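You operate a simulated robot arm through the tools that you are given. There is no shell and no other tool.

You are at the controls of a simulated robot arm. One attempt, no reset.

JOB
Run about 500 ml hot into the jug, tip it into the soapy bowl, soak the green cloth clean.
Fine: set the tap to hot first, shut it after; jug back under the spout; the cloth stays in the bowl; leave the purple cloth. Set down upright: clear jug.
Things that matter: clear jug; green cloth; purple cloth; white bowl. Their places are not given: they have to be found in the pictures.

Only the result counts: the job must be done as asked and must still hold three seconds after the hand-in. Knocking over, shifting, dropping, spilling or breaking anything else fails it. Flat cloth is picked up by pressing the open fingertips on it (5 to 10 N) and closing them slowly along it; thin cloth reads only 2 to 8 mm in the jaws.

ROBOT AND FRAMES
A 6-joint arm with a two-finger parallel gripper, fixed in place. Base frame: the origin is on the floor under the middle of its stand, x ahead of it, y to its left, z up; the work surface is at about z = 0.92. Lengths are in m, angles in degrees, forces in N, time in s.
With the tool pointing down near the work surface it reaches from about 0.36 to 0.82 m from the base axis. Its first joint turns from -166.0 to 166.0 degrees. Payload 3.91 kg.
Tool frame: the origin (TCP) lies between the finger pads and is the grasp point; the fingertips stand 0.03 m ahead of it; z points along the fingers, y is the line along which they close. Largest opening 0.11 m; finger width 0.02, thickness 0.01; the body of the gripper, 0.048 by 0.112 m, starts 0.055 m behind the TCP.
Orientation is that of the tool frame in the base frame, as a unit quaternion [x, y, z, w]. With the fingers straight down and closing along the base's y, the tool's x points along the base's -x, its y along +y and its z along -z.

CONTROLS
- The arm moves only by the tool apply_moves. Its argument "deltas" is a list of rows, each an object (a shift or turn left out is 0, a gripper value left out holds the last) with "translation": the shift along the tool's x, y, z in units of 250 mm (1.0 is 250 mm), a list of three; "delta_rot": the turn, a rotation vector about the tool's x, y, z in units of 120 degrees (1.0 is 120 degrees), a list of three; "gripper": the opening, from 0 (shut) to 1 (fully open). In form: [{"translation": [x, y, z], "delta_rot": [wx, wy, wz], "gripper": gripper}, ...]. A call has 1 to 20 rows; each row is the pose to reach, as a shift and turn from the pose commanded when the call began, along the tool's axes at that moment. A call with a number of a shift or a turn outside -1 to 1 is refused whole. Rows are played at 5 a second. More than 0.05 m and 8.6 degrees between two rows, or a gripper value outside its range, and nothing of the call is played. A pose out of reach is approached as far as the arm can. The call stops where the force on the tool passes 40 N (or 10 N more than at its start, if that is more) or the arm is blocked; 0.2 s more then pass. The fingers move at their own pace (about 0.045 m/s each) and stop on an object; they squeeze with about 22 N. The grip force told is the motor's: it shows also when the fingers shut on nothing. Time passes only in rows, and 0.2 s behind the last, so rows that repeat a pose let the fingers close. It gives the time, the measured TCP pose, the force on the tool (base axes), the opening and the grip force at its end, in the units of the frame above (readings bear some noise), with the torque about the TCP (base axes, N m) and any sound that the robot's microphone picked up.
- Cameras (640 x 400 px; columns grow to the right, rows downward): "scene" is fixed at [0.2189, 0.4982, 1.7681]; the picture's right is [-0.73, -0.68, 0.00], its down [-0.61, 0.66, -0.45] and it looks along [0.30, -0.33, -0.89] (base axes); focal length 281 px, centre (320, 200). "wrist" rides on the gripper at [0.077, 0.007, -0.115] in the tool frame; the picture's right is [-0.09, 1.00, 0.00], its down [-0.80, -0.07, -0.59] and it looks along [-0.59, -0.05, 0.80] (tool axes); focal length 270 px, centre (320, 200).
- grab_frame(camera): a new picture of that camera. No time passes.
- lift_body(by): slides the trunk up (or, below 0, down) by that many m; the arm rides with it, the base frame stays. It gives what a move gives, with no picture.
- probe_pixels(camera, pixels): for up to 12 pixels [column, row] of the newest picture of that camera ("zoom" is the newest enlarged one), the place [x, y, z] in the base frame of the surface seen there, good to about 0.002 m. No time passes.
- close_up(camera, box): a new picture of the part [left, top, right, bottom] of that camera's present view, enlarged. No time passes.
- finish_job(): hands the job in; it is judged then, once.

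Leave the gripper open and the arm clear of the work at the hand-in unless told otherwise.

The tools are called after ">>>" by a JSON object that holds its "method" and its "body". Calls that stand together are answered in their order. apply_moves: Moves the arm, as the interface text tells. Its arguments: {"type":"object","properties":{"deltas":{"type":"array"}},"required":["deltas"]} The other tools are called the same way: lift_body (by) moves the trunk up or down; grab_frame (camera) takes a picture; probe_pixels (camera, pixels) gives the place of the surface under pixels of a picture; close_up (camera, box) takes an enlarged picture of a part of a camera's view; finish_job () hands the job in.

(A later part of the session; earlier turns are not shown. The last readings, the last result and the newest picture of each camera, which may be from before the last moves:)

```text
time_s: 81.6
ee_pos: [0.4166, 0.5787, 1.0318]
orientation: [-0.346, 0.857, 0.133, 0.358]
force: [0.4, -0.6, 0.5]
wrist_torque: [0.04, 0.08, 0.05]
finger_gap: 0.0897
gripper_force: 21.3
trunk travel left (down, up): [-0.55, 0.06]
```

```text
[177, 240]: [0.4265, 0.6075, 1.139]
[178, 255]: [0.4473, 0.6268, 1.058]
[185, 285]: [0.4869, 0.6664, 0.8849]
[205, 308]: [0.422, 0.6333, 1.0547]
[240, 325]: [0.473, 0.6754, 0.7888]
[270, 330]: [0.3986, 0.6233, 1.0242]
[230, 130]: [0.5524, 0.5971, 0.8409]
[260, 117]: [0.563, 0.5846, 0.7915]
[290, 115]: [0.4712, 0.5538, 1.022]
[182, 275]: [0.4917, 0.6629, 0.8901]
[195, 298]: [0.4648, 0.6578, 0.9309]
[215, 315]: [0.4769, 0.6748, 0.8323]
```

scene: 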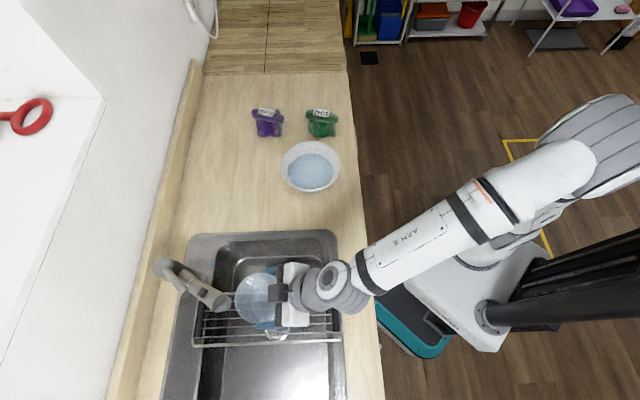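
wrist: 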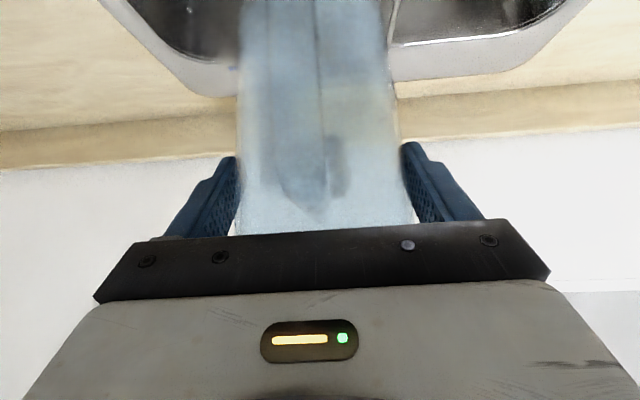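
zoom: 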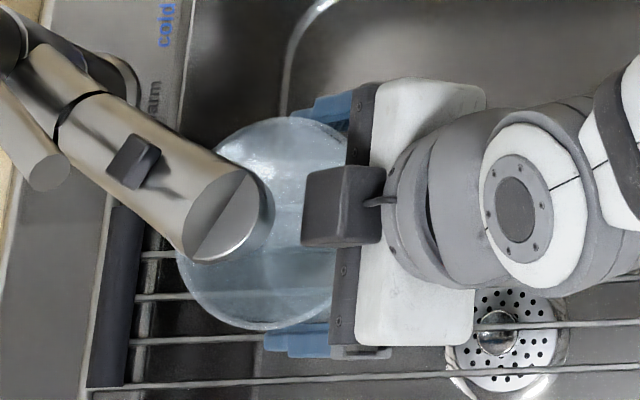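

The rim reads 1.055–1.058, its original seated height, and the jug stands on the rods. I open the fingers fully and then withdraw straight back along the tool axis.

>>> {"method": "apply_moves", "body": {"deltas": [{"gripper": 0.85}, {"gripper": 0.9}, {"gripper": 1}, {"gripper": 1}, {"gripper": 1}]}}

>>> {"method": "close_up", "body": {"camera": "scene", "box": [180, 260, 300, 340]}}

```text
time_s: 82.8
ee_pos: [0.4158, 0.5772, 1.0328]
orientation: [-0.346, 0.857, 0.133, 0.358]
force: [0.1, -0.4, -0.2]
wrist_torque: [0.0, 0.03, 0.03]
finger_gap: 0.11
gripper_force: 0.2
trunk travel left (down, up): [-0.55, 0.06]
```

```text
5.00 times, centred on (240, 300) of scene
```

zoom: 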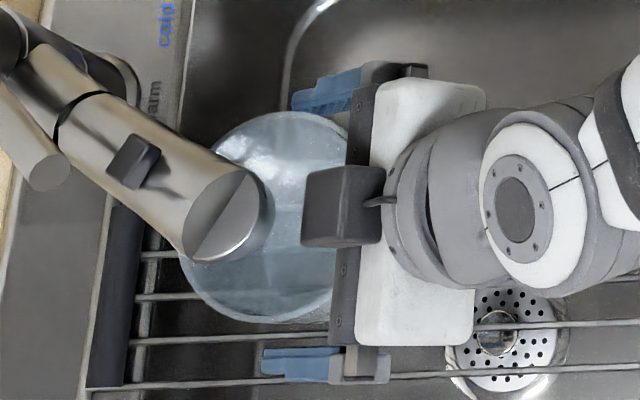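

The jug is standing free. It shifted about 3 mm toward one finger as they opened, so I first recentre the hand by 3 mm, then back out.

>>> {"method": "apply_moves", "body": {"deltas": [{"translation": [0, -0.006, 0], "gripper": 1}, {"translation": [0, -0.012, 0], "gripper": 1}, {"translation": [0, -0.012, -0.06], "gripper": 1}, {"translation": [0, -0.012, -0.12], "gripper": 1}, {"translation": [0, -0.012, -0.2], "gripper": 1}, {"translation": [0, -0.012, -0.3], "gripper": 1}, {"translation": [0, -0.012, -0.42], "gripper": 1}, {"translation": [0, -0.012, -0.55], "gripper": 1}, {"translation": [0, -0.012, -0.55], "gripper": 1}]}}

>>> {"method": "close_up", "body": {"camera": "scene", "box": [150, 240, 310, 340]}}

>>> {"method": "grab_frame", "body": {"camera": "wrist"}}

```text
time_s: 84.8
ee_pos: [0.3479, 0.5094, 1.1315]
orientation: [-0.346, 0.857, 0.132, 0.357]
force: [-0.5, 1.5, -0.2]
wrist_torque: [-0.01, -0.03, -0.01]
finger_gap: 0.1101
gripper_force: 0.0
trunk travel left (down, up): [-0.55, 0.06]
```

```text
4.00 times, centred on (230, 290) of scene
```

zoom: 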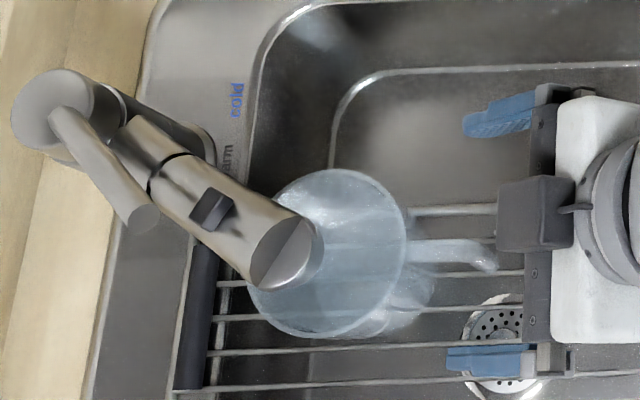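

```text
taken
```

wrist: 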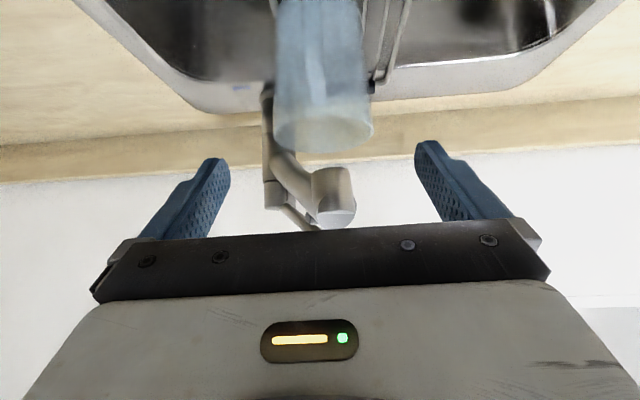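

The jug stands upright under the outlet, the lever is down and no water runs. Next the green cloth: I rise away and turn the tool to point straight down, heading back toward the bowl side.

>>> {"method": "apply_moves", "body": {"deltas": [{"translation": [-0.013, -0.04, -0.12], "delta_rot": [0.008, 0.046, 0.024], "gripper": 1}, {"translation": [-0.026, -0.12, -0.24], "delta_rot": [0.017, 0.092, 0.048], "gripper": 1}, {"translation": [-0.04, -0.23, -0.34], "delta_rot": [0.026, 0.139, 0.071], "gripper": 1}, {"translation": [-0.053, -0.34, -0.43], "delta_rot": [0.034, 0.185, 0.095], "gripper": 1}, {"translation": [-0.066, -0.45, -0.5], "delta_rot": [0.043, 0.231, 0.119], "gripper": 1}, {"translation": [-0.08, -0.56, -0.57], "delta_rot": [0.051, 0.278, 0.143], "gripper": 1}, {"translation": [-0.093, -0.66, -0.64], "delta_rot": [0.06, 0.324, 0.166], "gripper": 1}, {"translation": [-0.106, -0.76, -0.71], "delta_rot": [0.068, 0.37, 0.19], "gripper": 1}, {"translation": [-0.106, -0.76, -0.71], "delta_rot": [0.068, 0.37, 0.19], "gripper": 1}]}}

>>> {"method": "close_up", "body": {"camera": "scene", "box": [230, 90, 370, 210]}}

>>> {"method": "grab_frame", "body": {"camera": "wrist"}}

```text
time_s: 86.8
ee_pos: [0.4004, 0.2998, 1.2783]
orientation: [-0.174, 0.985, 0.0, 0.0]
force: [0.0, 0.0, 0.2]
wrist_torque: [0.05, 0.0, 0.01]
finger_gap: 0.1097
gripper_force: 0.1
trunk travel left (down, up): [-0.55, 0.06]
```

```text
3.33 times, centred on (300, 150) of scene
```

zoom: 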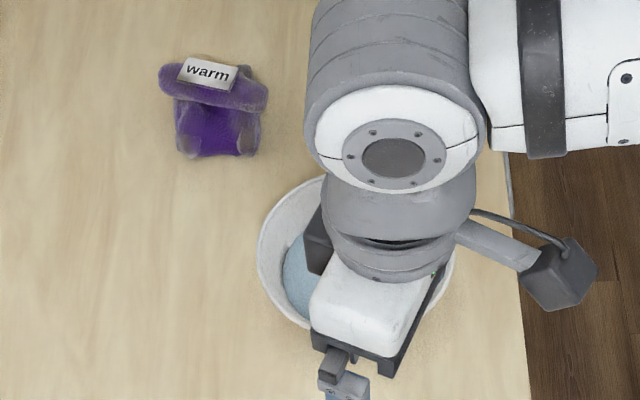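

```text
taken
```

wrist: 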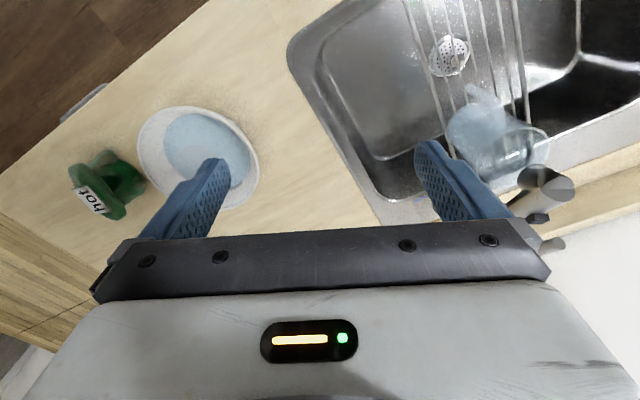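

Tool is pointing down at (0.40,0.30,1.278). I swing over toward the green cloth in two moves to look at it from close by.

>>> {"method": "apply_moves", "body": {"deltas": [{"translation": [-0.011, -0.125, 0], "delta_rot": [0, 0, 0.016], "gripper": 1}, {"translation": [-0.023, -0.25, 0], "delta_rot": [0, 0, 0.032], "gripper": 1}, {"translation": [-0.034, -0.375, 0], "delta_rot": [0, 0, 0.048], "gripper": 1}, {"translation": [-0.045, -0.5, 0], "delta_rot": [0, 0, 0.064], "gripper": 1}, {"translation": [-0.057, -0.625, 0], "delta_rot": [0, 0, 0.08], "gripper": 1}, {"translation": [-0.068, -0.749, 0], "delta_rot": [0, 0, 0.096], "gripper": 1}]}}

>>> {"method": "apply_moves", "body": {"deltas": [{"translation": [-0.035, -0.113, 0.06], "delta_rot": [0, 0, 0.016], "gripper": 1}, {"translation": [-0.07, -0.226, 0.15], "delta_rot": [0, 0, 0.032], "gripper": 1}, {"translation": [-0.105, -0.339, 0.25], "delta_rot": [0, 0, 0.048], "gripper": 1}, {"translation": [-0.14, -0.452, 0.36], "delta_rot": [0, 0, 0.064], "gripper": 1}, {"translation": [-0.175, -0.565, 0.47], "delta_rot": [0, 0, 0.08], "gripper": 1}, {"translation": [-0.21, -0.678, 0.572], "delta_rot": [0, 0, 0.096], "gripper": 1}, {"translation": [-0.21, -0.678, 0.572], "delta_rot": [0, 0, 0.096], "gripper": 1}]}}

>>> {"method": "grab_frame", "body": {"camera": "wrist"}}

>>> {"method": "grab_frame", "body": {"camera": "scene"}}

```text
time_s: 88.2
ee_pos: [0.4801, 0.1297, 1.2779]
orientation: [-0.075, 0.997, 0.0, 0.0]
force: [0.5, 0.7, 0.3]
wrist_torque: [0.05, 0.01, -0.02]
finger_gap: 0.1102
gripper_force: 0.0
trunk travel left (down, up): [-0.55, 0.06]
```

```text
time_s: 89.8
ee_pos: [0.5569, -0.0293, 1.1347]
orientation: [0.026, 1.0, 0.001, 0.001]
force: [0.0, 0.1, -0.4]
wrist_torque: [-0.01, -0.01, 0.0]
finger_gap: 0.1099
gripper_force: 0.1
trunk travel left (down, up): [-0.55, 0.06]
```

```text
taken
```

wrist: 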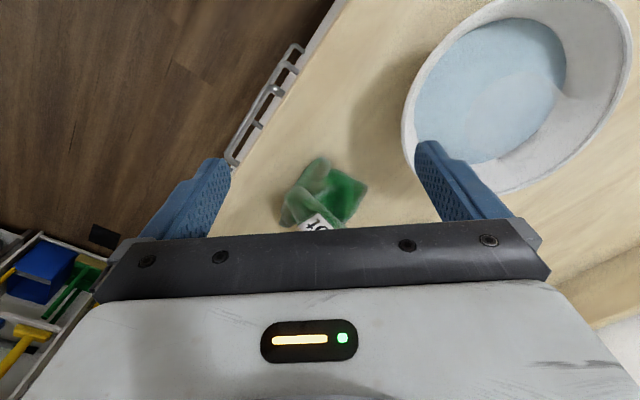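

```text
taken
```

scene: 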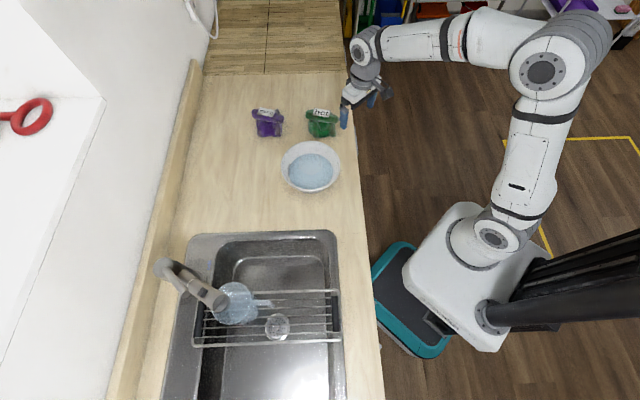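

The green cloth shows at (322,195) in the wrist view and at (321,123) in the scene. I zoom both and probe its shape.

>>> {"method": "close_up", "body": {"camera": "scene", "box": [295, 95, 350, 145]}}

>>> {"method": "probe_pixels", "body": {"camera": "zoom", "pixels": [[230, 130], [320, 125], [390, 150], [310, 180], [400, 180], [250, 220], [330, 240], [390, 230], [320, 290], [270, 300], [400, 290], [330, 330]]}}

>>> {"method": "close_up", "body": {"camera": "wrist", "box": [250, 130, 400, 240]}}

>>> {"method": "probe_pixels", "body": {"camera": "zoom", "pixels": [[290, 160], [340, 190], [400, 220], [380, 270], [300, 240], [220, 290], [250, 240], [260, 330], [300, 320], [350, 330], [440, 230], [400, 300]]}}

```text
8.00 times, centred on (322, 120) of scene
```

zoom: 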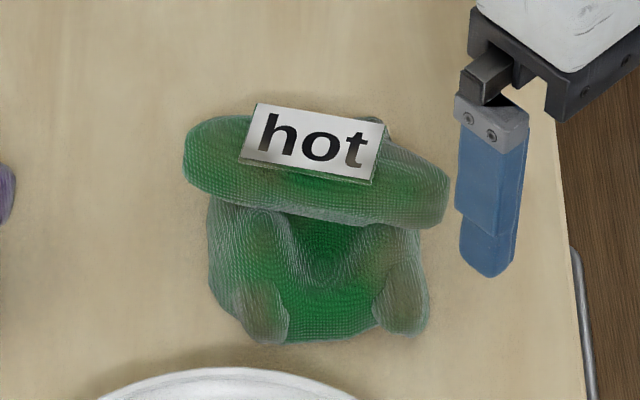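

```text
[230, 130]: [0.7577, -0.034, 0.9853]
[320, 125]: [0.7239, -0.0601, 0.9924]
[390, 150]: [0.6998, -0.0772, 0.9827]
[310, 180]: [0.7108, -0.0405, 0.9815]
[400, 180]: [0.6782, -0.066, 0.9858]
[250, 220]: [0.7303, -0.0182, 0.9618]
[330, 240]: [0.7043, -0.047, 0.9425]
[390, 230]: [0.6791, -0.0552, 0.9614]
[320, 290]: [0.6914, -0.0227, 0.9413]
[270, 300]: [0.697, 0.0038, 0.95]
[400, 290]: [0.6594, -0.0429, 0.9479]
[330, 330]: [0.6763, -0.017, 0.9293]
```

```text
3.64 times, centred on (325, 185) of wrist
```

zoom: 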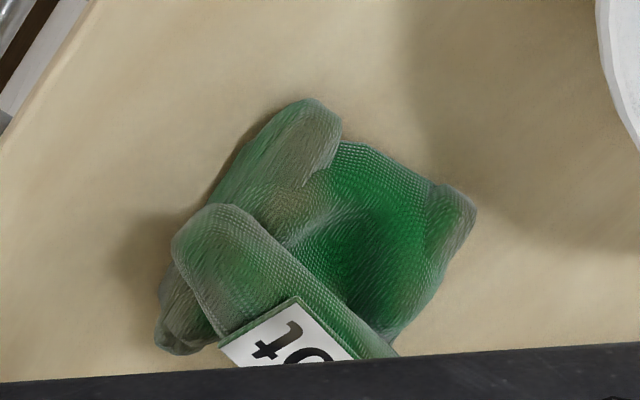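

```text
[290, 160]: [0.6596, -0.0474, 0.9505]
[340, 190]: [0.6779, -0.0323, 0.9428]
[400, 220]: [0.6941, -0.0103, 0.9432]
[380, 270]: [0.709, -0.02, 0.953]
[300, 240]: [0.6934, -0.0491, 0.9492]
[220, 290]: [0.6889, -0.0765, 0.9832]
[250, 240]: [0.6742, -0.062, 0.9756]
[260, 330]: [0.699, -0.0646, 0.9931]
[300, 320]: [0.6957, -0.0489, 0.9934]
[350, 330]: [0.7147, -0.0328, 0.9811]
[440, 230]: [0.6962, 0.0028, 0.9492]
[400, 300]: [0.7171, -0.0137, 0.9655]
```

The cloth is a crumpled pile with a rolled ridge on top, running from (0.758,-0.034) to (0.678,-0.066) at z about 0.985–0.993, and the body below is at about 0.945. I'll pinch the ridge across, fingers closing at right angles to it. First I hover at (0.717,-0.050) with the hand turned 25°.

>>> {"method": "apply_moves", "body": {"deltas": [{"translation": [-0.11, -0.008, 0.0], "delta_rot": [0, 0, -0.035], "gripper": 0.9}, {"translation": [-0.22, -0.017, 0.0], "delta_rot": [0, 0, -0.07], "gripper": 0.8}, {"translation": [-0.33, -0.025, 0.05], "delta_rot": [0, 0, -0.105], "gripper": 0.65}, {"translation": [-0.44, -0.034, 0.12], "delta_rot": [0, 0, -0.14], "gripper": 0.65}, {"translation": [-0.55, -0.042, 0.21], "delta_rot": [0, 0, -0.175], "gripper": 0.65}, {"translation": [-0.644, -0.05, 0.299], "delta_rot": [0, 0, -0.208], "gripper": 0.65}, {"translation": [-0.644, -0.05, 0.299], "delta_rot": [0, 0, -0.208], "gripper": 0.65}]}}

>>> {"method": "close_up", "body": {"camera": "scene", "box": [280, 80, 370, 150]}}

>>> {"method": "grab_frame", "body": {"camera": "wrist"}}

```text
time_s: 91.4
ee_pos: [0.7176, -0.0516, 1.0615]
orientation: [-0.19, 0.982, 0.0, 0.002]
force: [-0.2, -0.5, -0.7]
wrist_torque: [0.01, 0.01, 0.02]
finger_gap: 0.0715
gripper_force: 0.1
trunk travel left (down, up): [-0.55, 0.06]
```

```text
5.71 times, centred on (325, 115) of scene
```

zoom: 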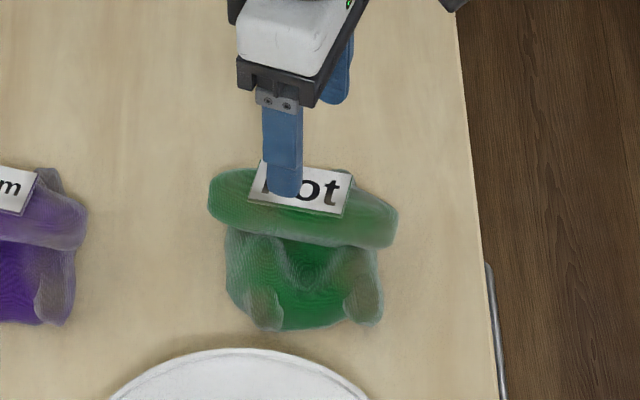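

```text
taken
```

wrist: 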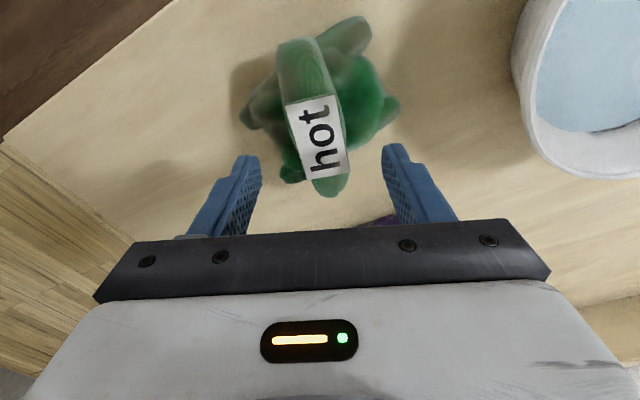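

Well aligned: the ridge (300,60)–(335,190) lies midway between the fingers. I go down until the tips are at z about 0.955, either side of the ridge, watching the force.

>>> {"method": "apply_moves", "body": {"deltas": [{"translation": [0, 0.004, 0.08], "gripper": 0.58}, {"translation": [0, 0.004, 0.16], "gripper": 0.55}, {"translation": [0, 0.004, 0.22], "gripper": 0.55}, {"translation": [0, 0.004, 0.27], "gripper": 0.55}, {"translation": [0, 0.004, 0.306], "gripper": 0.55}, {"translation": [0, 0.004, 0.306], "gripper": 0.55}]}}

>>> {"method": "grab_frame", "body": {"camera": "wrist"}}

>>> {"method": "close_up", "body": {"camera": "scene", "box": [280, 80, 370, 150]}}

```text
time_s: 92.8
ee_pos: [0.7163, -0.0495, 0.9831]
orientation: [-0.19, 0.982, 0.0, 0.002]
force: [0.1, 1.2, 0.1]
wrist_torque: [-0.02, 0.02, 0.01]
finger_gap: 0.0604
gripper_force: 0.0
trunk travel left (down, up): [-0.55, 0.06]
```

```text
taken
```

wrist: 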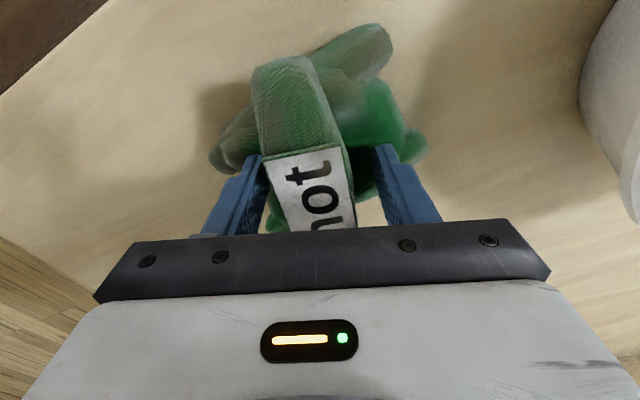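

```text
5.71 times, centred on (325, 115) of scene
```

zoom: 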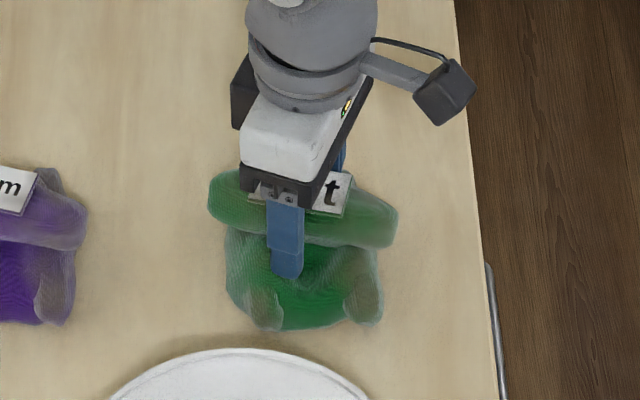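

The ridge with its "hot" tag lies between the fingers, with only about 1 N of contact. I close slowly on it.

>>> {"method": "apply_moves", "body": {"deltas": [{"gripper": 0.45}, {"gripper": 0.38}, {"gripper": 0.31}, {"gripper": 0.24}, {"gripper": 0.17}, {"gripper": 0.1}, {"gripper": 0.04}, {"gripper": 0}, {"gripper": 0}]}}

>>> {"method": "grab_frame", "body": {"camera": "wrist"}}

>>> {"method": "close_up", "body": {"camera": "scene", "box": [280, 80, 370, 150]}}

```text
time_s: 94.8
ee_pos: [0.7172, -0.0497, 0.9845]
orientation: [-0.19, 0.982, 0.0, 0.0]
force: [-0.8, -0.1, 0.9]
wrist_torque: [0.19, 0.1, 0.03]
finger_gap: 0.0437
gripper_force: 22.0
trunk travel left (down, up): [-0.55, 0.06]
```

```text
taken
```

wrist: 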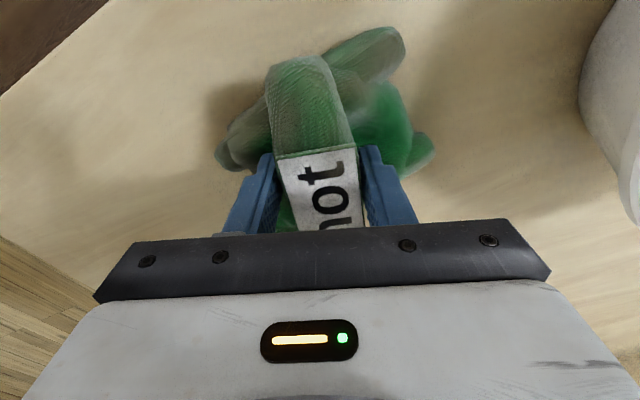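

```text
5.71 times, centred on (325, 115) of scene
```

zoom: 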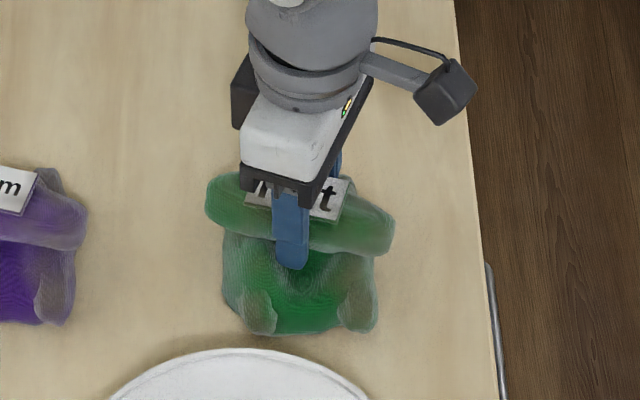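

The ridge is held: gap 43.7 mm, 22 N. I lift gently, 40 mm first, and check that the cloth comes along.

>>> {"method": "apply_moves", "body": {"deltas": [{"translation": [0, 0, -0.03], "gripper": 0}, {"translation": [0, 0, -0.07], "gripper": 0}, {"translation": [0, 0, -0.12], "gripper": 0}, {"translation": [0, 0, -0.17], "gripper": 0}, {"translation": [0, 0, -0.17], "gripper": 0}]}}

>>> {"method": "close_up", "body": {"camera": "scene", "box": [270, 70, 370, 150]}}

>>> {"method": "grab_frame", "body": {"camera": "wrist"}}

```text
time_s: 96.0
ee_pos: [0.7165, -0.0485, 1.0266]
orientation: [-0.19, 0.982, 0.001, 0.0]
force: [-0.1, 0.2, 0.0]
wrist_torque: [0.01, -0.01, 0.03]
finger_gap: 0.043
gripper_force: 21.9
trunk travel left (down, up): [-0.55, 0.06]
```

```text
5.00 times, centred on (320, 110) of scene
```

zoom: 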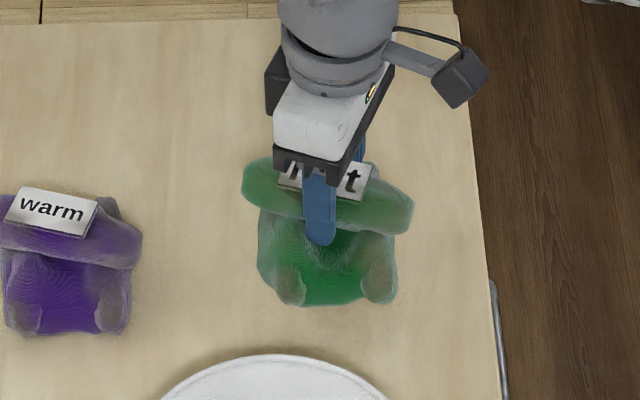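

```text
taken
```

wrist: 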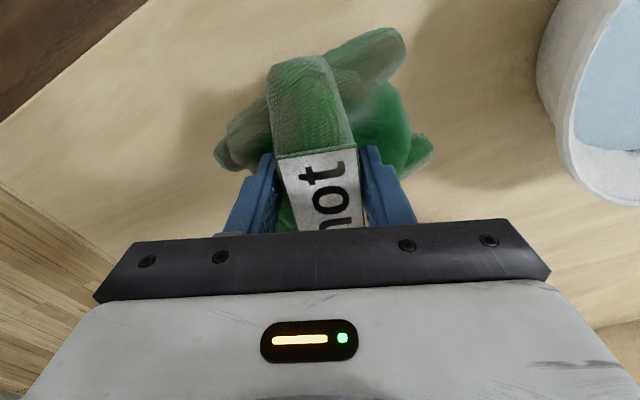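

The cloth lifts cleanly as one piece. I raise it to clear the bowl rim by about 4 cm, then carry it over the bowl so its middle is above the bowl centre.

>>> {"method": "apply_moves", "body": {"deltas": [{"translation": [0, 0, -0.15], "gripper": 0}, {"translation": [0, 0, -0.294], "gripper": 0}, {"translation": [0.026, 0.132, -0.294], "gripper": 0}, {"translation": [0.052, 0.265, -0.294], "gripper": 0}, {"translation": [0.079, 0.397, -0.294], "gripper": 0}, {"translation": [0.105, 0.529, -0.294], "gripper": 0}, {"translation": [0.131, 0.662, -0.294], "gripper": 0}, {"translation": [0.157, 0.794, -0.294], "gripper": 0}, {"translation": [0.157, 0.794, -0.294], "gripper": 0}]}}

>>> {"method": "close_up", "body": {"camera": "scene", "box": [250, 90, 390, 210]}}

>>> {"method": "grab_frame", "body": {"camera": "wrist"}}

```text
time_s: 98.0
ee_pos: [0.6066, 0.1198, 1.0993]
orientation: [-0.19, 0.982, 0.001, 0.001]
force: [1.3, -0.1, -0.4]
wrist_torque: [0.03, 0.03, -0.01]
finger_gap: 0.0424
gripper_force: 22.2
trunk travel left (down, up): [-0.55, 0.06]
```

```text
3.33 times, centred on (320, 150) of scene
```

zoom: 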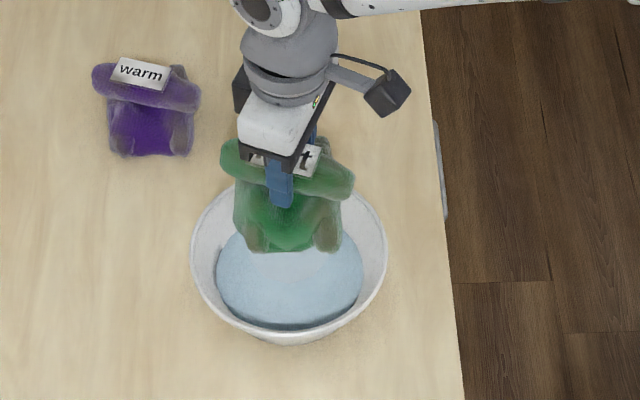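

```text
taken
```

wrist: 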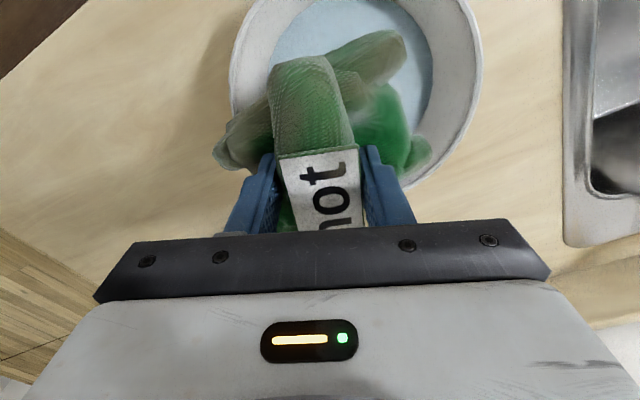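

Over the bowl, cloth secure (gap 42.4 mm). By its footprint it should sit about 13 mm closer to the centre, so I correct that while lowering it slowly into the water.

>>> {"method": "apply_moves", "body": {"deltas": [{"translation": [0.011, 0.024, 0.04], "gripper": 0}, {"translation": [0.022, 0.048, 0.1], "gripper": 0}, {"translation": [0.022, 0.048, 0.16], "gripper": 0}, {"translation": [0.022, 0.048, 0.22], "gripper": 0}, {"translation": [0.022, 0.048, 0.28], "gripper": 0}, {"translation": [0.022, 0.048, 0.34], "gripper": 0}, {"translation": [0.022, 0.048, 0.38], "gripper": 0}, {"translation": [0.022, 0.048, 0.38], "gripper": 0}]}}

>>> {"method": "close_up", "body": {"camera": "scene", "box": [260, 100, 380, 210]}}

>>> {"method": "grab_frame", "body": {"camera": "wrist"}}

```text
time_s: 99.5
ee_pos: [0.6007, 0.1299, 1.0234]
orientation: [-0.191, 0.982, 0.0, 0.011]
force: [-1.5, -0.4, 21.1]
wrist_torque: [0.04, 0.32, 0.31]
finger_gap: 0.0425
gripper_force: 21.3
trunk travel left (down, up): [-0.55, 0.06]
stopped in row 7: the force on the tool passed its limit at 47 N (the readings are from after the stop); the commanded pose is now the measured one
```

```text
3.64 times, centred on (320, 155) of scene
```

zoom: 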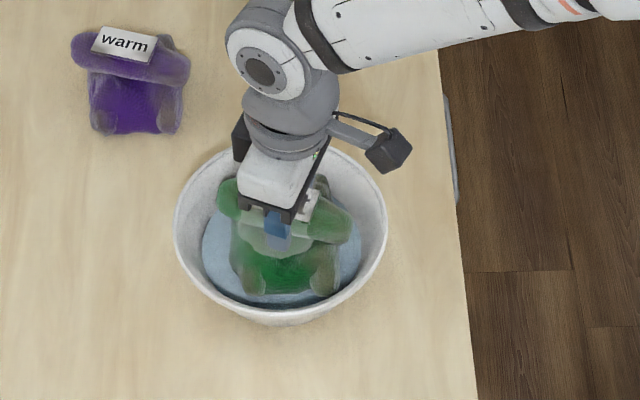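

```text
taken
```

wrist: 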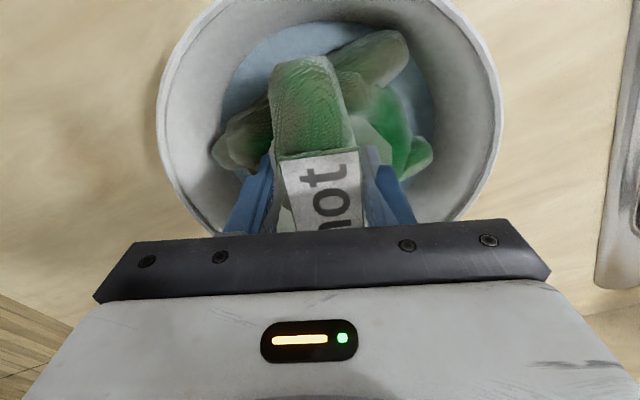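

Contact stopped the descent at TCP z 1.023 (47 N), earlier than the bowl floor. The torque is nearly balanced, so the cloth's flaps probably rest on both sloping walls. I zoom in and probe where it touches.

>>> {"method": "close_up", "body": {"camera": "scene", "box": [270, 125, 350, 195]}}

>>> {"method": "probe_pixels", "body": {"camera": "zoom", "pixels": [[215, 290], [400, 290], [300, 290], [250, 310], [380, 310], [200, 200], [140, 280], [460, 280], [300, 340], [450, 200], [330, 250], [180, 230]]}}

>>> {"method": "close_up", "body": {"camera": "wrist", "box": [160, 0, 500, 230]}}

>>> {"method": "probe_pixels", "body": {"camera": "wrist", "pixels": [[225, 150], [240, 140], [420, 160], [390, 140], [385, 50], [350, 75], [375, 115], [330, 35], [260, 50], [430, 100], [220, 100], [300, 90]]}}

```text
5.71 times, centred on (310, 160) of scene
```

zoom: 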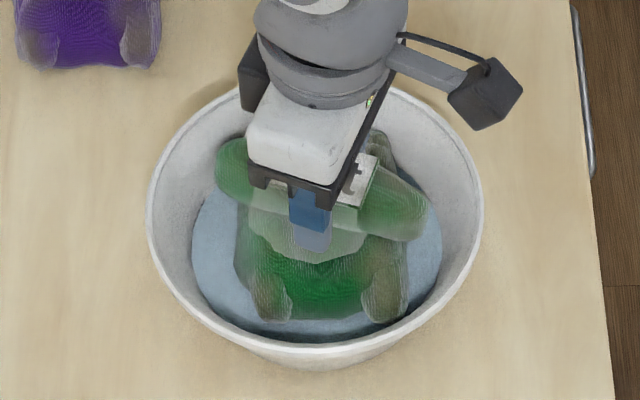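

```text
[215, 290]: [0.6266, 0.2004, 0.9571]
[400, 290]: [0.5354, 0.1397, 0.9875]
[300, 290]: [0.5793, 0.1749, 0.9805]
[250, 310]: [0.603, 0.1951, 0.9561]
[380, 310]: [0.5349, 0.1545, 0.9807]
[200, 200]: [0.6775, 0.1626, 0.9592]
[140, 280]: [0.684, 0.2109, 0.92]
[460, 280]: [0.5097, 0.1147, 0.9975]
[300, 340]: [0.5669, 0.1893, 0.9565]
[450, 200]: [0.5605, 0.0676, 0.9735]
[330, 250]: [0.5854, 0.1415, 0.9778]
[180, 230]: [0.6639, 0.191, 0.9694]
```

```text
1.74 times, centred on (330, 115) of wrist
```

zoom: 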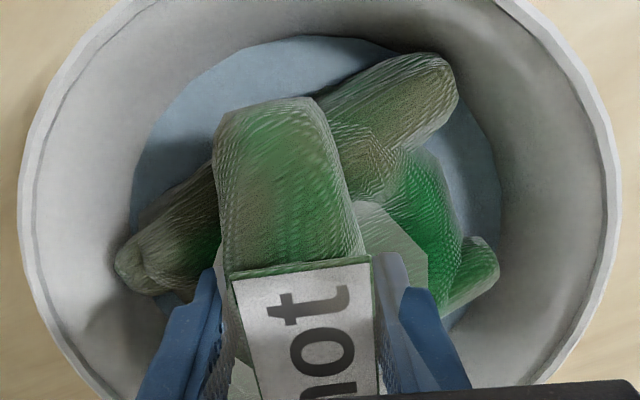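

```text
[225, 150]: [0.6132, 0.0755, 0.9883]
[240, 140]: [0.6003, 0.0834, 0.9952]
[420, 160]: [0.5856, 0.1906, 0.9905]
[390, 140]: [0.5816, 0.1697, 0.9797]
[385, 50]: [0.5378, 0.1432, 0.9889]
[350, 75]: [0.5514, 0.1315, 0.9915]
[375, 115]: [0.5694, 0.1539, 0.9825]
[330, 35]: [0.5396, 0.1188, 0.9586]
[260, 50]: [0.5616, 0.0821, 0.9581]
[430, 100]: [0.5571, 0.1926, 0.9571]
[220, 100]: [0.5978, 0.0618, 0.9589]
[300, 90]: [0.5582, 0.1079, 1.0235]
```

The surface of the water is at 0.957 and one flap, at (0.613,0.076), is on the wall: the cloth sits about 13 mm off centre. I raise it 20 mm, shift it to the middle and lower again in small steps.

>>> {"method": "apply_moves", "body": {"deltas": [{"translation": [0, 0, -0.05], "gripper": 0}, {"translation": [0.01, 0.024, -0.08], "gripper": 0}, {"translation": [0.02, 0.048, -0.08], "gripper": 0}, {"translation": [0.02, 0.048, -0.05], "gripper": 0}, {"translation": [0.02, 0.048, -0.02], "gripper": 0}, {"translation": [0.02, 0.048, 0.01], "gripper": 0}, {"translation": [0.02, 0.048, 0.03], "gripper": 0}, {"translation": [0.02, 0.048, 0.05], "gripper": 0}, {"translation": [0.02, 0.048, 0.07], "gripper": 0}, {"translation": [0.02, 0.048, 0.09], "gripper": 0}]}}

>>> {"method": "close_up", "body": {"camera": "wrist", "box": [160, 0, 500, 230]}}

>>> {"method": "close_up", "body": {"camera": "scene", "box": [270, 125, 350, 195]}}

```text
time_s: 101.2
ee_pos: [0.5925, 0.1408, 1.018]
orientation: [-0.192, 0.981, -0.001, 0.014]
force: [-0.4, -0.3, 19.1]
wrist_torque: [0.07, 0.39, 0.27]
finger_gap: 0.042
gripper_force: 22.1
trunk travel left (down, up): [-0.55, 0.06]
stopped in row 8: the force on the tool passed its limit at 45 N (the readings are from after the stop); the commanded pose is now the measured one
```

```text
1.74 times, centred on (330, 115) of wrist
```

zoom: 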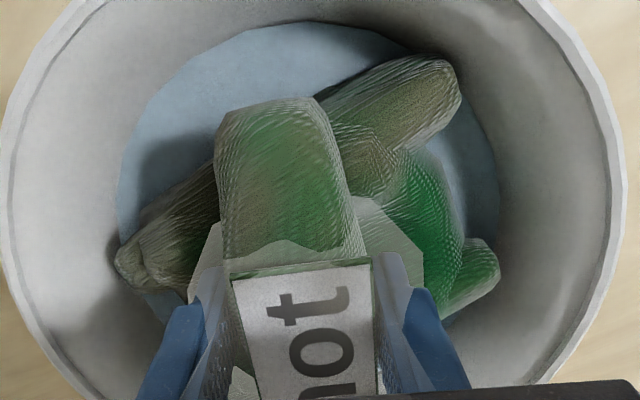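

```text
5.71 times, centred on (310, 160) of scene
```

zoom: 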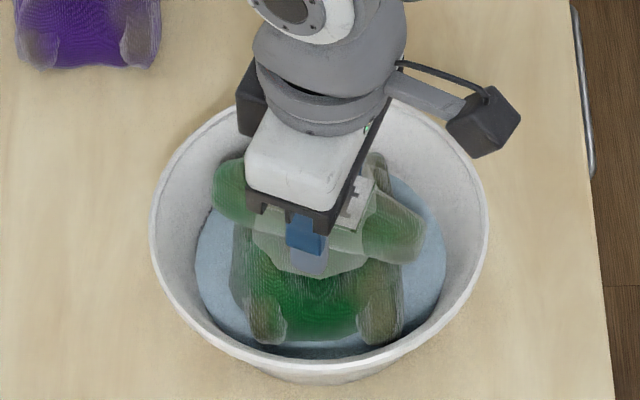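

Again stopped at z 1.018 with balanced contact: the flaps span the bowl just at the water line, so holding it stiffly from above gets it no lower. I'll let go of it here, inside the bowl, and see how it settles.

>>> {"method": "apply_moves", "body": {"deltas": [{"translation": [0, 0, -0.01], "gripper": 0}, {"translation": [0, 0, -0.01], "gripper": 0.42}, {"translation": [0, 0, -0.01], "gripper": 0.5}, {"translation": [0, 0, -0.01], "gripper": 0.6}, {"translation": [0, 0, -0.01], "gripper": 0.65}, {"translation": [0, 0, -0.06], "gripper": 0.65}, {"translation": [0, 0, -0.15], "gripper": 0.65}, {"translation": [0, 0, -0.25], "gripper": 0.65}, {"translation": [0, 0, -0.35], "gripper": 0.65}]}}

>>> {"method": "grab_frame", "body": {"camera": "wrist"}}

>>> {"method": "close_up", "body": {"camera": "scene", "box": [270, 125, 350, 195]}}

```text
time_s: 103.2
ee_pos: [0.5913, 0.139, 1.1021]
orientation: [-0.191, 0.981, 0.001, 0.013]
force: [0.4, 0.5, -0.3]
wrist_torque: [0.02, -0.01, -0.02]
finger_gap: 0.0717
gripper_force: 0.1
trunk travel left (down, up): [-0.55, 0.06]
```

```text
taken
```

wrist: 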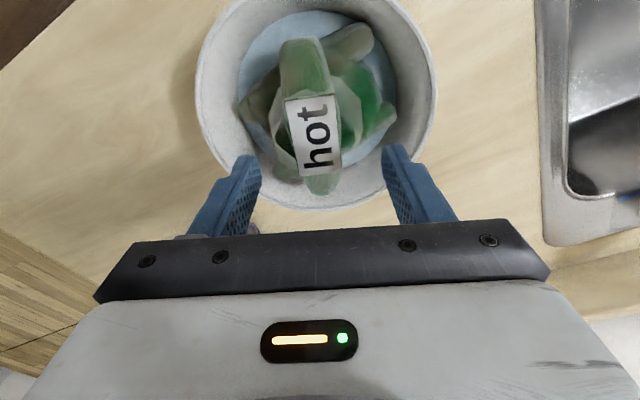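

```text
5.71 times, centred on (310, 160) of scene
```

zoom: 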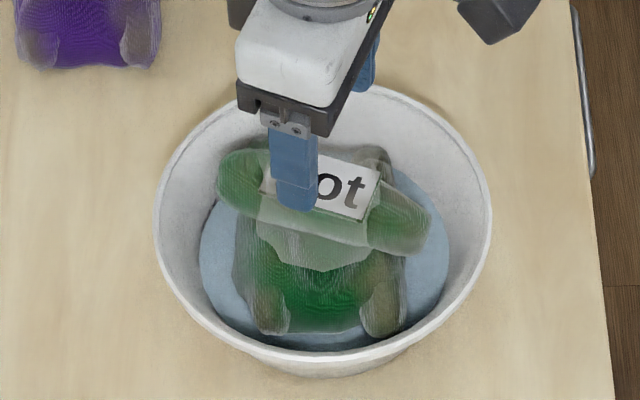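

The cloth is released in the bowl. I probe how high it sits.

>>> {"method": "probe_pixels", "body": {"camera": "zoom", "pixels": [[350, 190], [370, 180], [240, 180], [400, 220], [300, 290], [270, 310], [380, 310], [330, 300], [230, 290], [430, 280], [300, 245], [340, 335]]}}

>>> {"method": "close_up", "body": {"camera": "wrist", "box": [190, 0, 440, 210]}}

>>> {"method": "probe_pixels", "body": {"camera": "wrist", "pixels": [[310, 120], [320, 150], [300, 60], [325, 185], [355, 40], [385, 120], [260, 100], [350, 110], [270, 40], [390, 80], [250, 70], [340, 80]]}}

```text
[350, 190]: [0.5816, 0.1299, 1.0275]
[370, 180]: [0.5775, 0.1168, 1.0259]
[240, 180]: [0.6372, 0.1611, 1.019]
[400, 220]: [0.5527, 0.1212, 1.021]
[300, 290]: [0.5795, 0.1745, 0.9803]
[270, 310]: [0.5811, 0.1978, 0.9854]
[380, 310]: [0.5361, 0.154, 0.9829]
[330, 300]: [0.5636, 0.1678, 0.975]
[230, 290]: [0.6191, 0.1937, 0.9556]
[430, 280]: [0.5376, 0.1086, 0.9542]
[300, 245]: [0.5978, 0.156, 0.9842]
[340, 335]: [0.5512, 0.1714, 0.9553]
```

```text
1.90 times, centred on (315, 105) of wrist
```

zoom: 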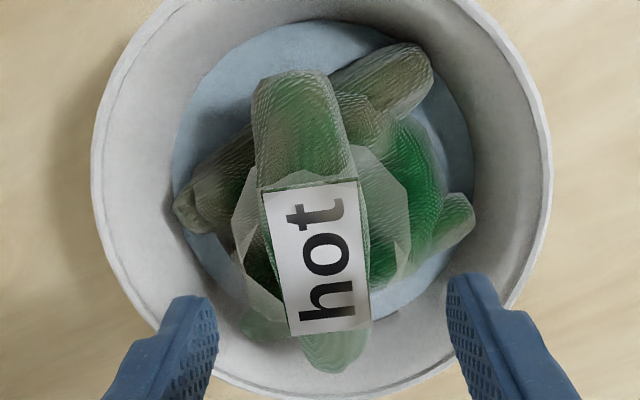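

```text
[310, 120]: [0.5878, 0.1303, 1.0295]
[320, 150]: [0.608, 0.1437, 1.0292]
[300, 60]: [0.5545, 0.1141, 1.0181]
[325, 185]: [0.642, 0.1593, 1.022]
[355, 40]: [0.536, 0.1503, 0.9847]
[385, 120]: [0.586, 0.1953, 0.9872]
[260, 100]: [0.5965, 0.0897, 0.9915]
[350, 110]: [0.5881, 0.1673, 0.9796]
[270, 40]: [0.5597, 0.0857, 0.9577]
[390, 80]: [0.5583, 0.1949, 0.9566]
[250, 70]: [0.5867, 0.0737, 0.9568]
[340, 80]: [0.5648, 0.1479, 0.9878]
```

The tag is at z 1.028, so the cloth's underside is just at the water line with its flaps against the walls. I wait two seconds here to see whether it settles or changes as it soaks.

>>> {"method": "apply_moves", "body": {"deltas": [{"gripper": 0.65}, {"gripper": 0.65}, {"gripper": 0.65}, {"gripper": 0.65}, {"gripper": 0.65}, {"gripper": 0.65}, {"gripper": 0.65}, {"gripper": 0.65}, {"gripper": 0.65}, {"gripper": 0.65}]}}

>>> {"method": "close_up", "body": {"camera": "wrist", "box": [190, 0, 440, 210]}}

>>> {"method": "probe_pixels", "body": {"camera": "wrist", "pixels": [[310, 120], [320, 150], [300, 60], [325, 185], [355, 40], [385, 120], [260, 100], [350, 110], [270, 40], [390, 80], [250, 70], [340, 80]]}}

```text
time_s: 105.4
ee_pos: [0.5911, 0.1389, 1.1006]
orientation: [-0.191, 0.981, 0.001, 0.012]
force: [-0.5, 0.0, 0.2]
wrist_torque: [0.04, -0.01, 0.02]
finger_gap: 0.0717
gripper_force: 0.1
trunk travel left (down, up): [-0.55, 0.06]
```

```text
1.90 times, centred on (315, 105) of wrist
```

zoom: 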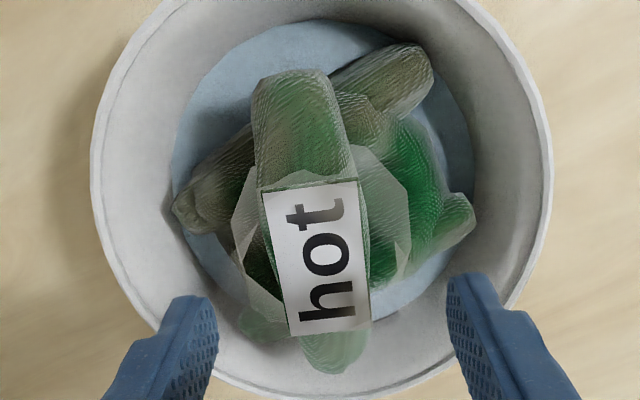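

```text
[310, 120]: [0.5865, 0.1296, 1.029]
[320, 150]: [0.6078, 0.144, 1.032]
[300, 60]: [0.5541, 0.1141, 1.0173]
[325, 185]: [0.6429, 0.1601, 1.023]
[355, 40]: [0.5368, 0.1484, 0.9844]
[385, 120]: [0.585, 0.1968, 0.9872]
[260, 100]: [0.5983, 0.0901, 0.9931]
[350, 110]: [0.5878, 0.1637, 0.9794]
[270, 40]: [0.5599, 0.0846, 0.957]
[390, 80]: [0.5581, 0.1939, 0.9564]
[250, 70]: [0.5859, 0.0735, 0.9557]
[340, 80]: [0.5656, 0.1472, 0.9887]
```

No change yet: water still 0.957, cloth at the same height. The two stops 13 mm apart sideways gave nearly the same height, so it isn't the walls holding it; it rests flat at the water line. I give it 4 s more and compare its look.

>>> {"method": "apply_moves", "body": {"deltas": [{"gripper": 0.65}, {"gripper": 0.65}, {"gripper": 0.65}, {"gripper": 0.65}, {"gripper": 0.65}, {"gripper": 0.65}, {"gripper": 0.65}, {"gripper": 0.65}, {"gripper": 0.65}, {"gripper": 0.65}, {"gripper": 0.65}, {"gripper": 0.65}, {"gripper": 0.65}, {"gripper": 0.65}, {"gripper": 0.65}, {"gripper": 0.65}, {"gripper": 0.65}, {"gripper": 0.65}, {"gripper": 0.65}, {"gripper": 0.65}]}}

>>> {"method": "close_up", "body": {"camera": "wrist", "box": [190, 0, 440, 210]}}

>>> {"method": "close_up", "body": {"camera": "scene", "box": [230, 90, 370, 200]}}

```text
time_s: 109.6
ee_pos: [0.5912, 0.139, 1.1016]
orientation: [-0.192, 0.981, 0.001, 0.013]
force: [0.1, -0.3, -0.7]
wrist_torque: [-0.01, -0.03, -0.01]
finger_gap: 0.0715
gripper_force: 0.1
trunk travel left (down, up): [-0.55, 0.06]
```

```text
1.90 times, centred on (315, 105) of wrist
```

zoom: 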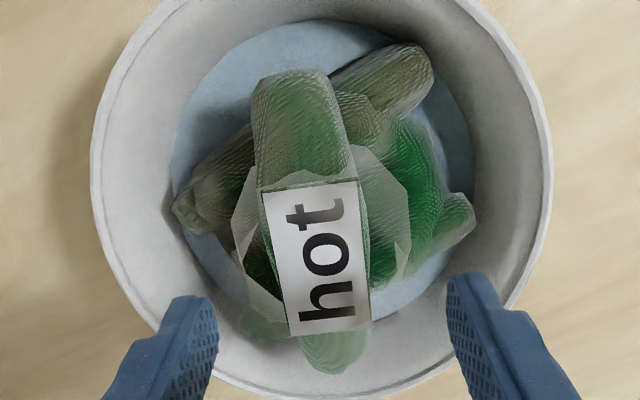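

```text
3.64 times, centred on (300, 145) of scene
```

zoom: 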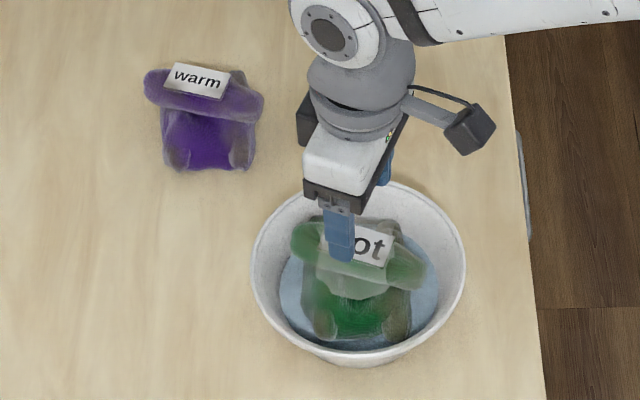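

The cloth looks no different yet. Before doing more I check that the bowl itself hasn't shifted: its rim before was at left (281.5,167) and right (340,167) in the scene.

>>> {"method": "close_up", "body": {"camera": "scene", "box": [265, 130, 355, 200]}}

>>> {"method": "probe_pixels", "body": {"camera": "zoom", "pixels": [[325, 72], [430, 100], [330, 345], [330, 340], [330, 350], [158, 200], [490, 200], [250, 88], [200, 290], [450, 290], [225, 315], [400, 330]]}}

```text
5.71 times, centred on (310, 165) of scene
```

zoom: 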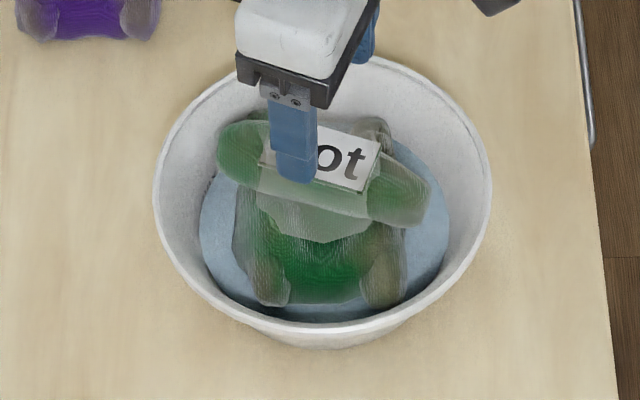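

```text
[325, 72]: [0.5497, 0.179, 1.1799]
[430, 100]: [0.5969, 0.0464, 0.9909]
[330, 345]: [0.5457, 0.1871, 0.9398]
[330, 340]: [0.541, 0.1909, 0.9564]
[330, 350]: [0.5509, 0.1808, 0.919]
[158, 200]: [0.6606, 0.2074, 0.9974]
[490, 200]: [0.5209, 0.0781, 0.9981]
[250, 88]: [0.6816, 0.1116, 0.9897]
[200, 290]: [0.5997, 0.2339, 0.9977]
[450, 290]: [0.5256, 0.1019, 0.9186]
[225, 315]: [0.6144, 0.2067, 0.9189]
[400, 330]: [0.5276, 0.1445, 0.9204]
```

The bowl's front rim sits about 3 px higher in the picture than before, so contact nudged the bowl roughly 1 cm away from the camera. I move the arm up and back out of the view to inspect cloth and bowl properly.

>>> {"method": "apply_moves", "body": {"deltas": [{"translation": [0.05, 0, -0.1], "gripper": 0.65}, {"translation": [0.15, 0, -0.2], "gripper": 0.65}, {"translation": [0.3, 0, -0.3], "gripper": 0.65}, {"translation": [0.45, 0, -0.38], "gripper": 0.65}, {"translation": [0.6, 0, -0.42], "gripper": 0.65}, {"translation": [0.7, 0, -0.42], "gripper": 0.65}]}}

>>> {"method": "close_up", "body": {"camera": "scene", "box": [270, 125, 350, 195]}}

>>> {"method": "grab_frame", "body": {"camera": "wrist"}}

>>> {"method": "close_up", "body": {"camera": "scene", "box": [240, 95, 295, 145]}}

```text
time_s: 111.0
ee_pos: [0.4265, 0.0727, 1.2019]
orientation: [-0.192, 0.981, 0.001, 0.012]
force: [0.4, 0.5, 0.2]
wrist_torque: [0.03, -0.02, 0.04]
finger_gap: 0.0714
gripper_force: 0.1
trunk travel left (down, up): [-0.55, 0.06]
```

```text
5.71 times, centred on (310, 160) of scene
```

zoom: 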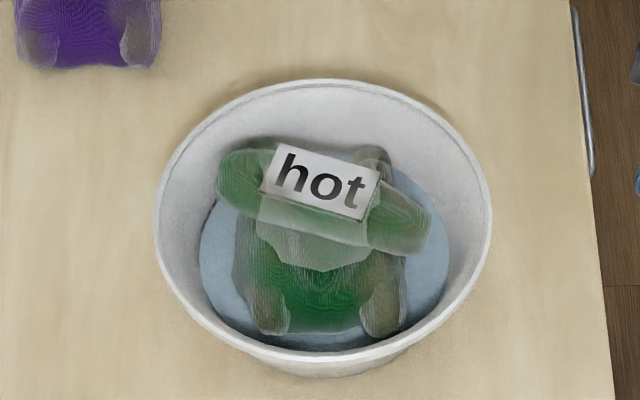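

```text
taken
```

wrist: 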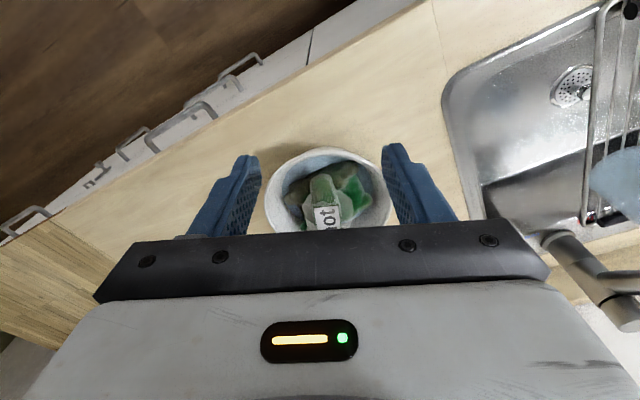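

```text
8.00 times, centred on (268, 120) of scene
```

zoom: 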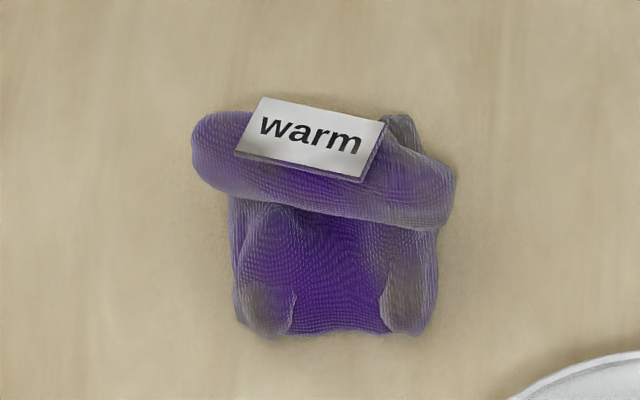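

The cloth keeps its shape and sits level with its underside at 0.956, exactly the water height. I want to know whether that is a solid floor or just the water. I'll dip one open fingertip into the free water on the robot side, with the other finger staying outside the bowl; first I get into position above.

>>> {"method": "apply_moves", "body": {"deltas": [{"translation": [-0.042, -0.033, 0.0], "delta_rot": [0, 0, 0.06], "gripper": 1}, {"translation": [-0.085, -0.067, 0.0], "delta_rot": [0, 0, 0.121], "gripper": 1}, {"translation": [-0.127, -0.1, 0.05], "delta_rot": [0, 0, 0.181], "gripper": 1}, {"translation": [-0.169, -0.133, 0.1], "delta_rot": [0, 0, 0.241], "gripper": 1}, {"translation": [-0.211, -0.166, 0.15], "delta_rot": [0, 0, 0.302], "gripper": 1}, {"translation": [-0.254, -0.2, 0.25], "delta_rot": [0, 0, 0.362], "gripper": 1}, {"translation": [-0.296, -0.233, 0.35], "delta_rot": [0, 0, 0.422], "gripper": 1}, {"translation": [-0.338, -0.266, 0.42], "delta_rot": [0, 0, 0.483], "gripper": 1}, {"translation": [-0.338, -0.266, 0.42], "delta_rot": [0, 0, 0.483], "gripper": 1}]}}

>>> {"method": "grab_frame", "body": {"camera": "wrist"}}

>>> {"method": "close_up", "body": {"camera": "scene", "box": [260, 100, 390, 210]}}

```text
time_s: 113.0
ee_pos: [0.5334, 0.0426, 1.1004]
orientation: [0.309, 0.951, 0.007, 0.01]
force: [-0.5, -0.1, 0.1]
wrist_torque: [0.01, 0.03, 0.01]
finger_gap: 0.1099
gripper_force: 0.0
trunk travel left (down, up): [-0.55, 0.06]
```

```text
taken
```

wrist: 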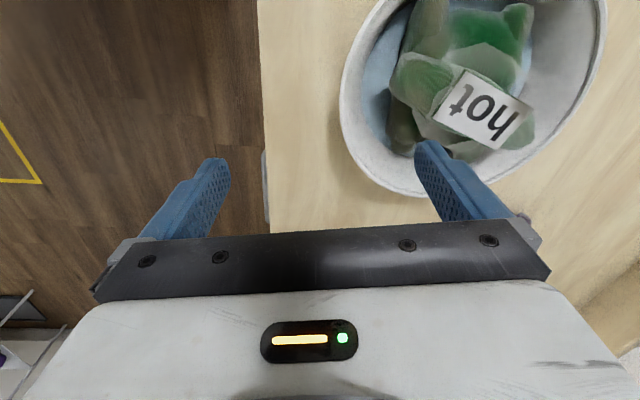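

```text
3.64 times, centred on (325, 155) of scene
```

zoom: 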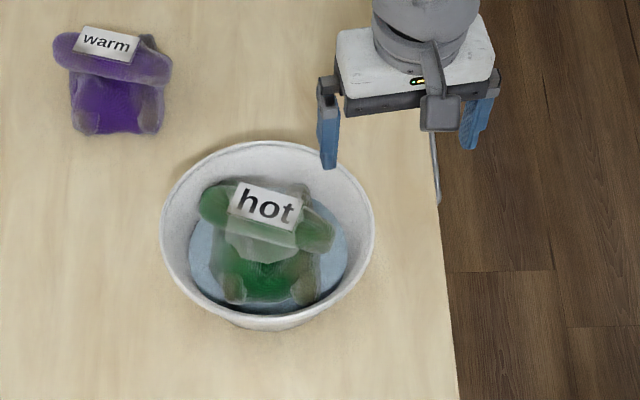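

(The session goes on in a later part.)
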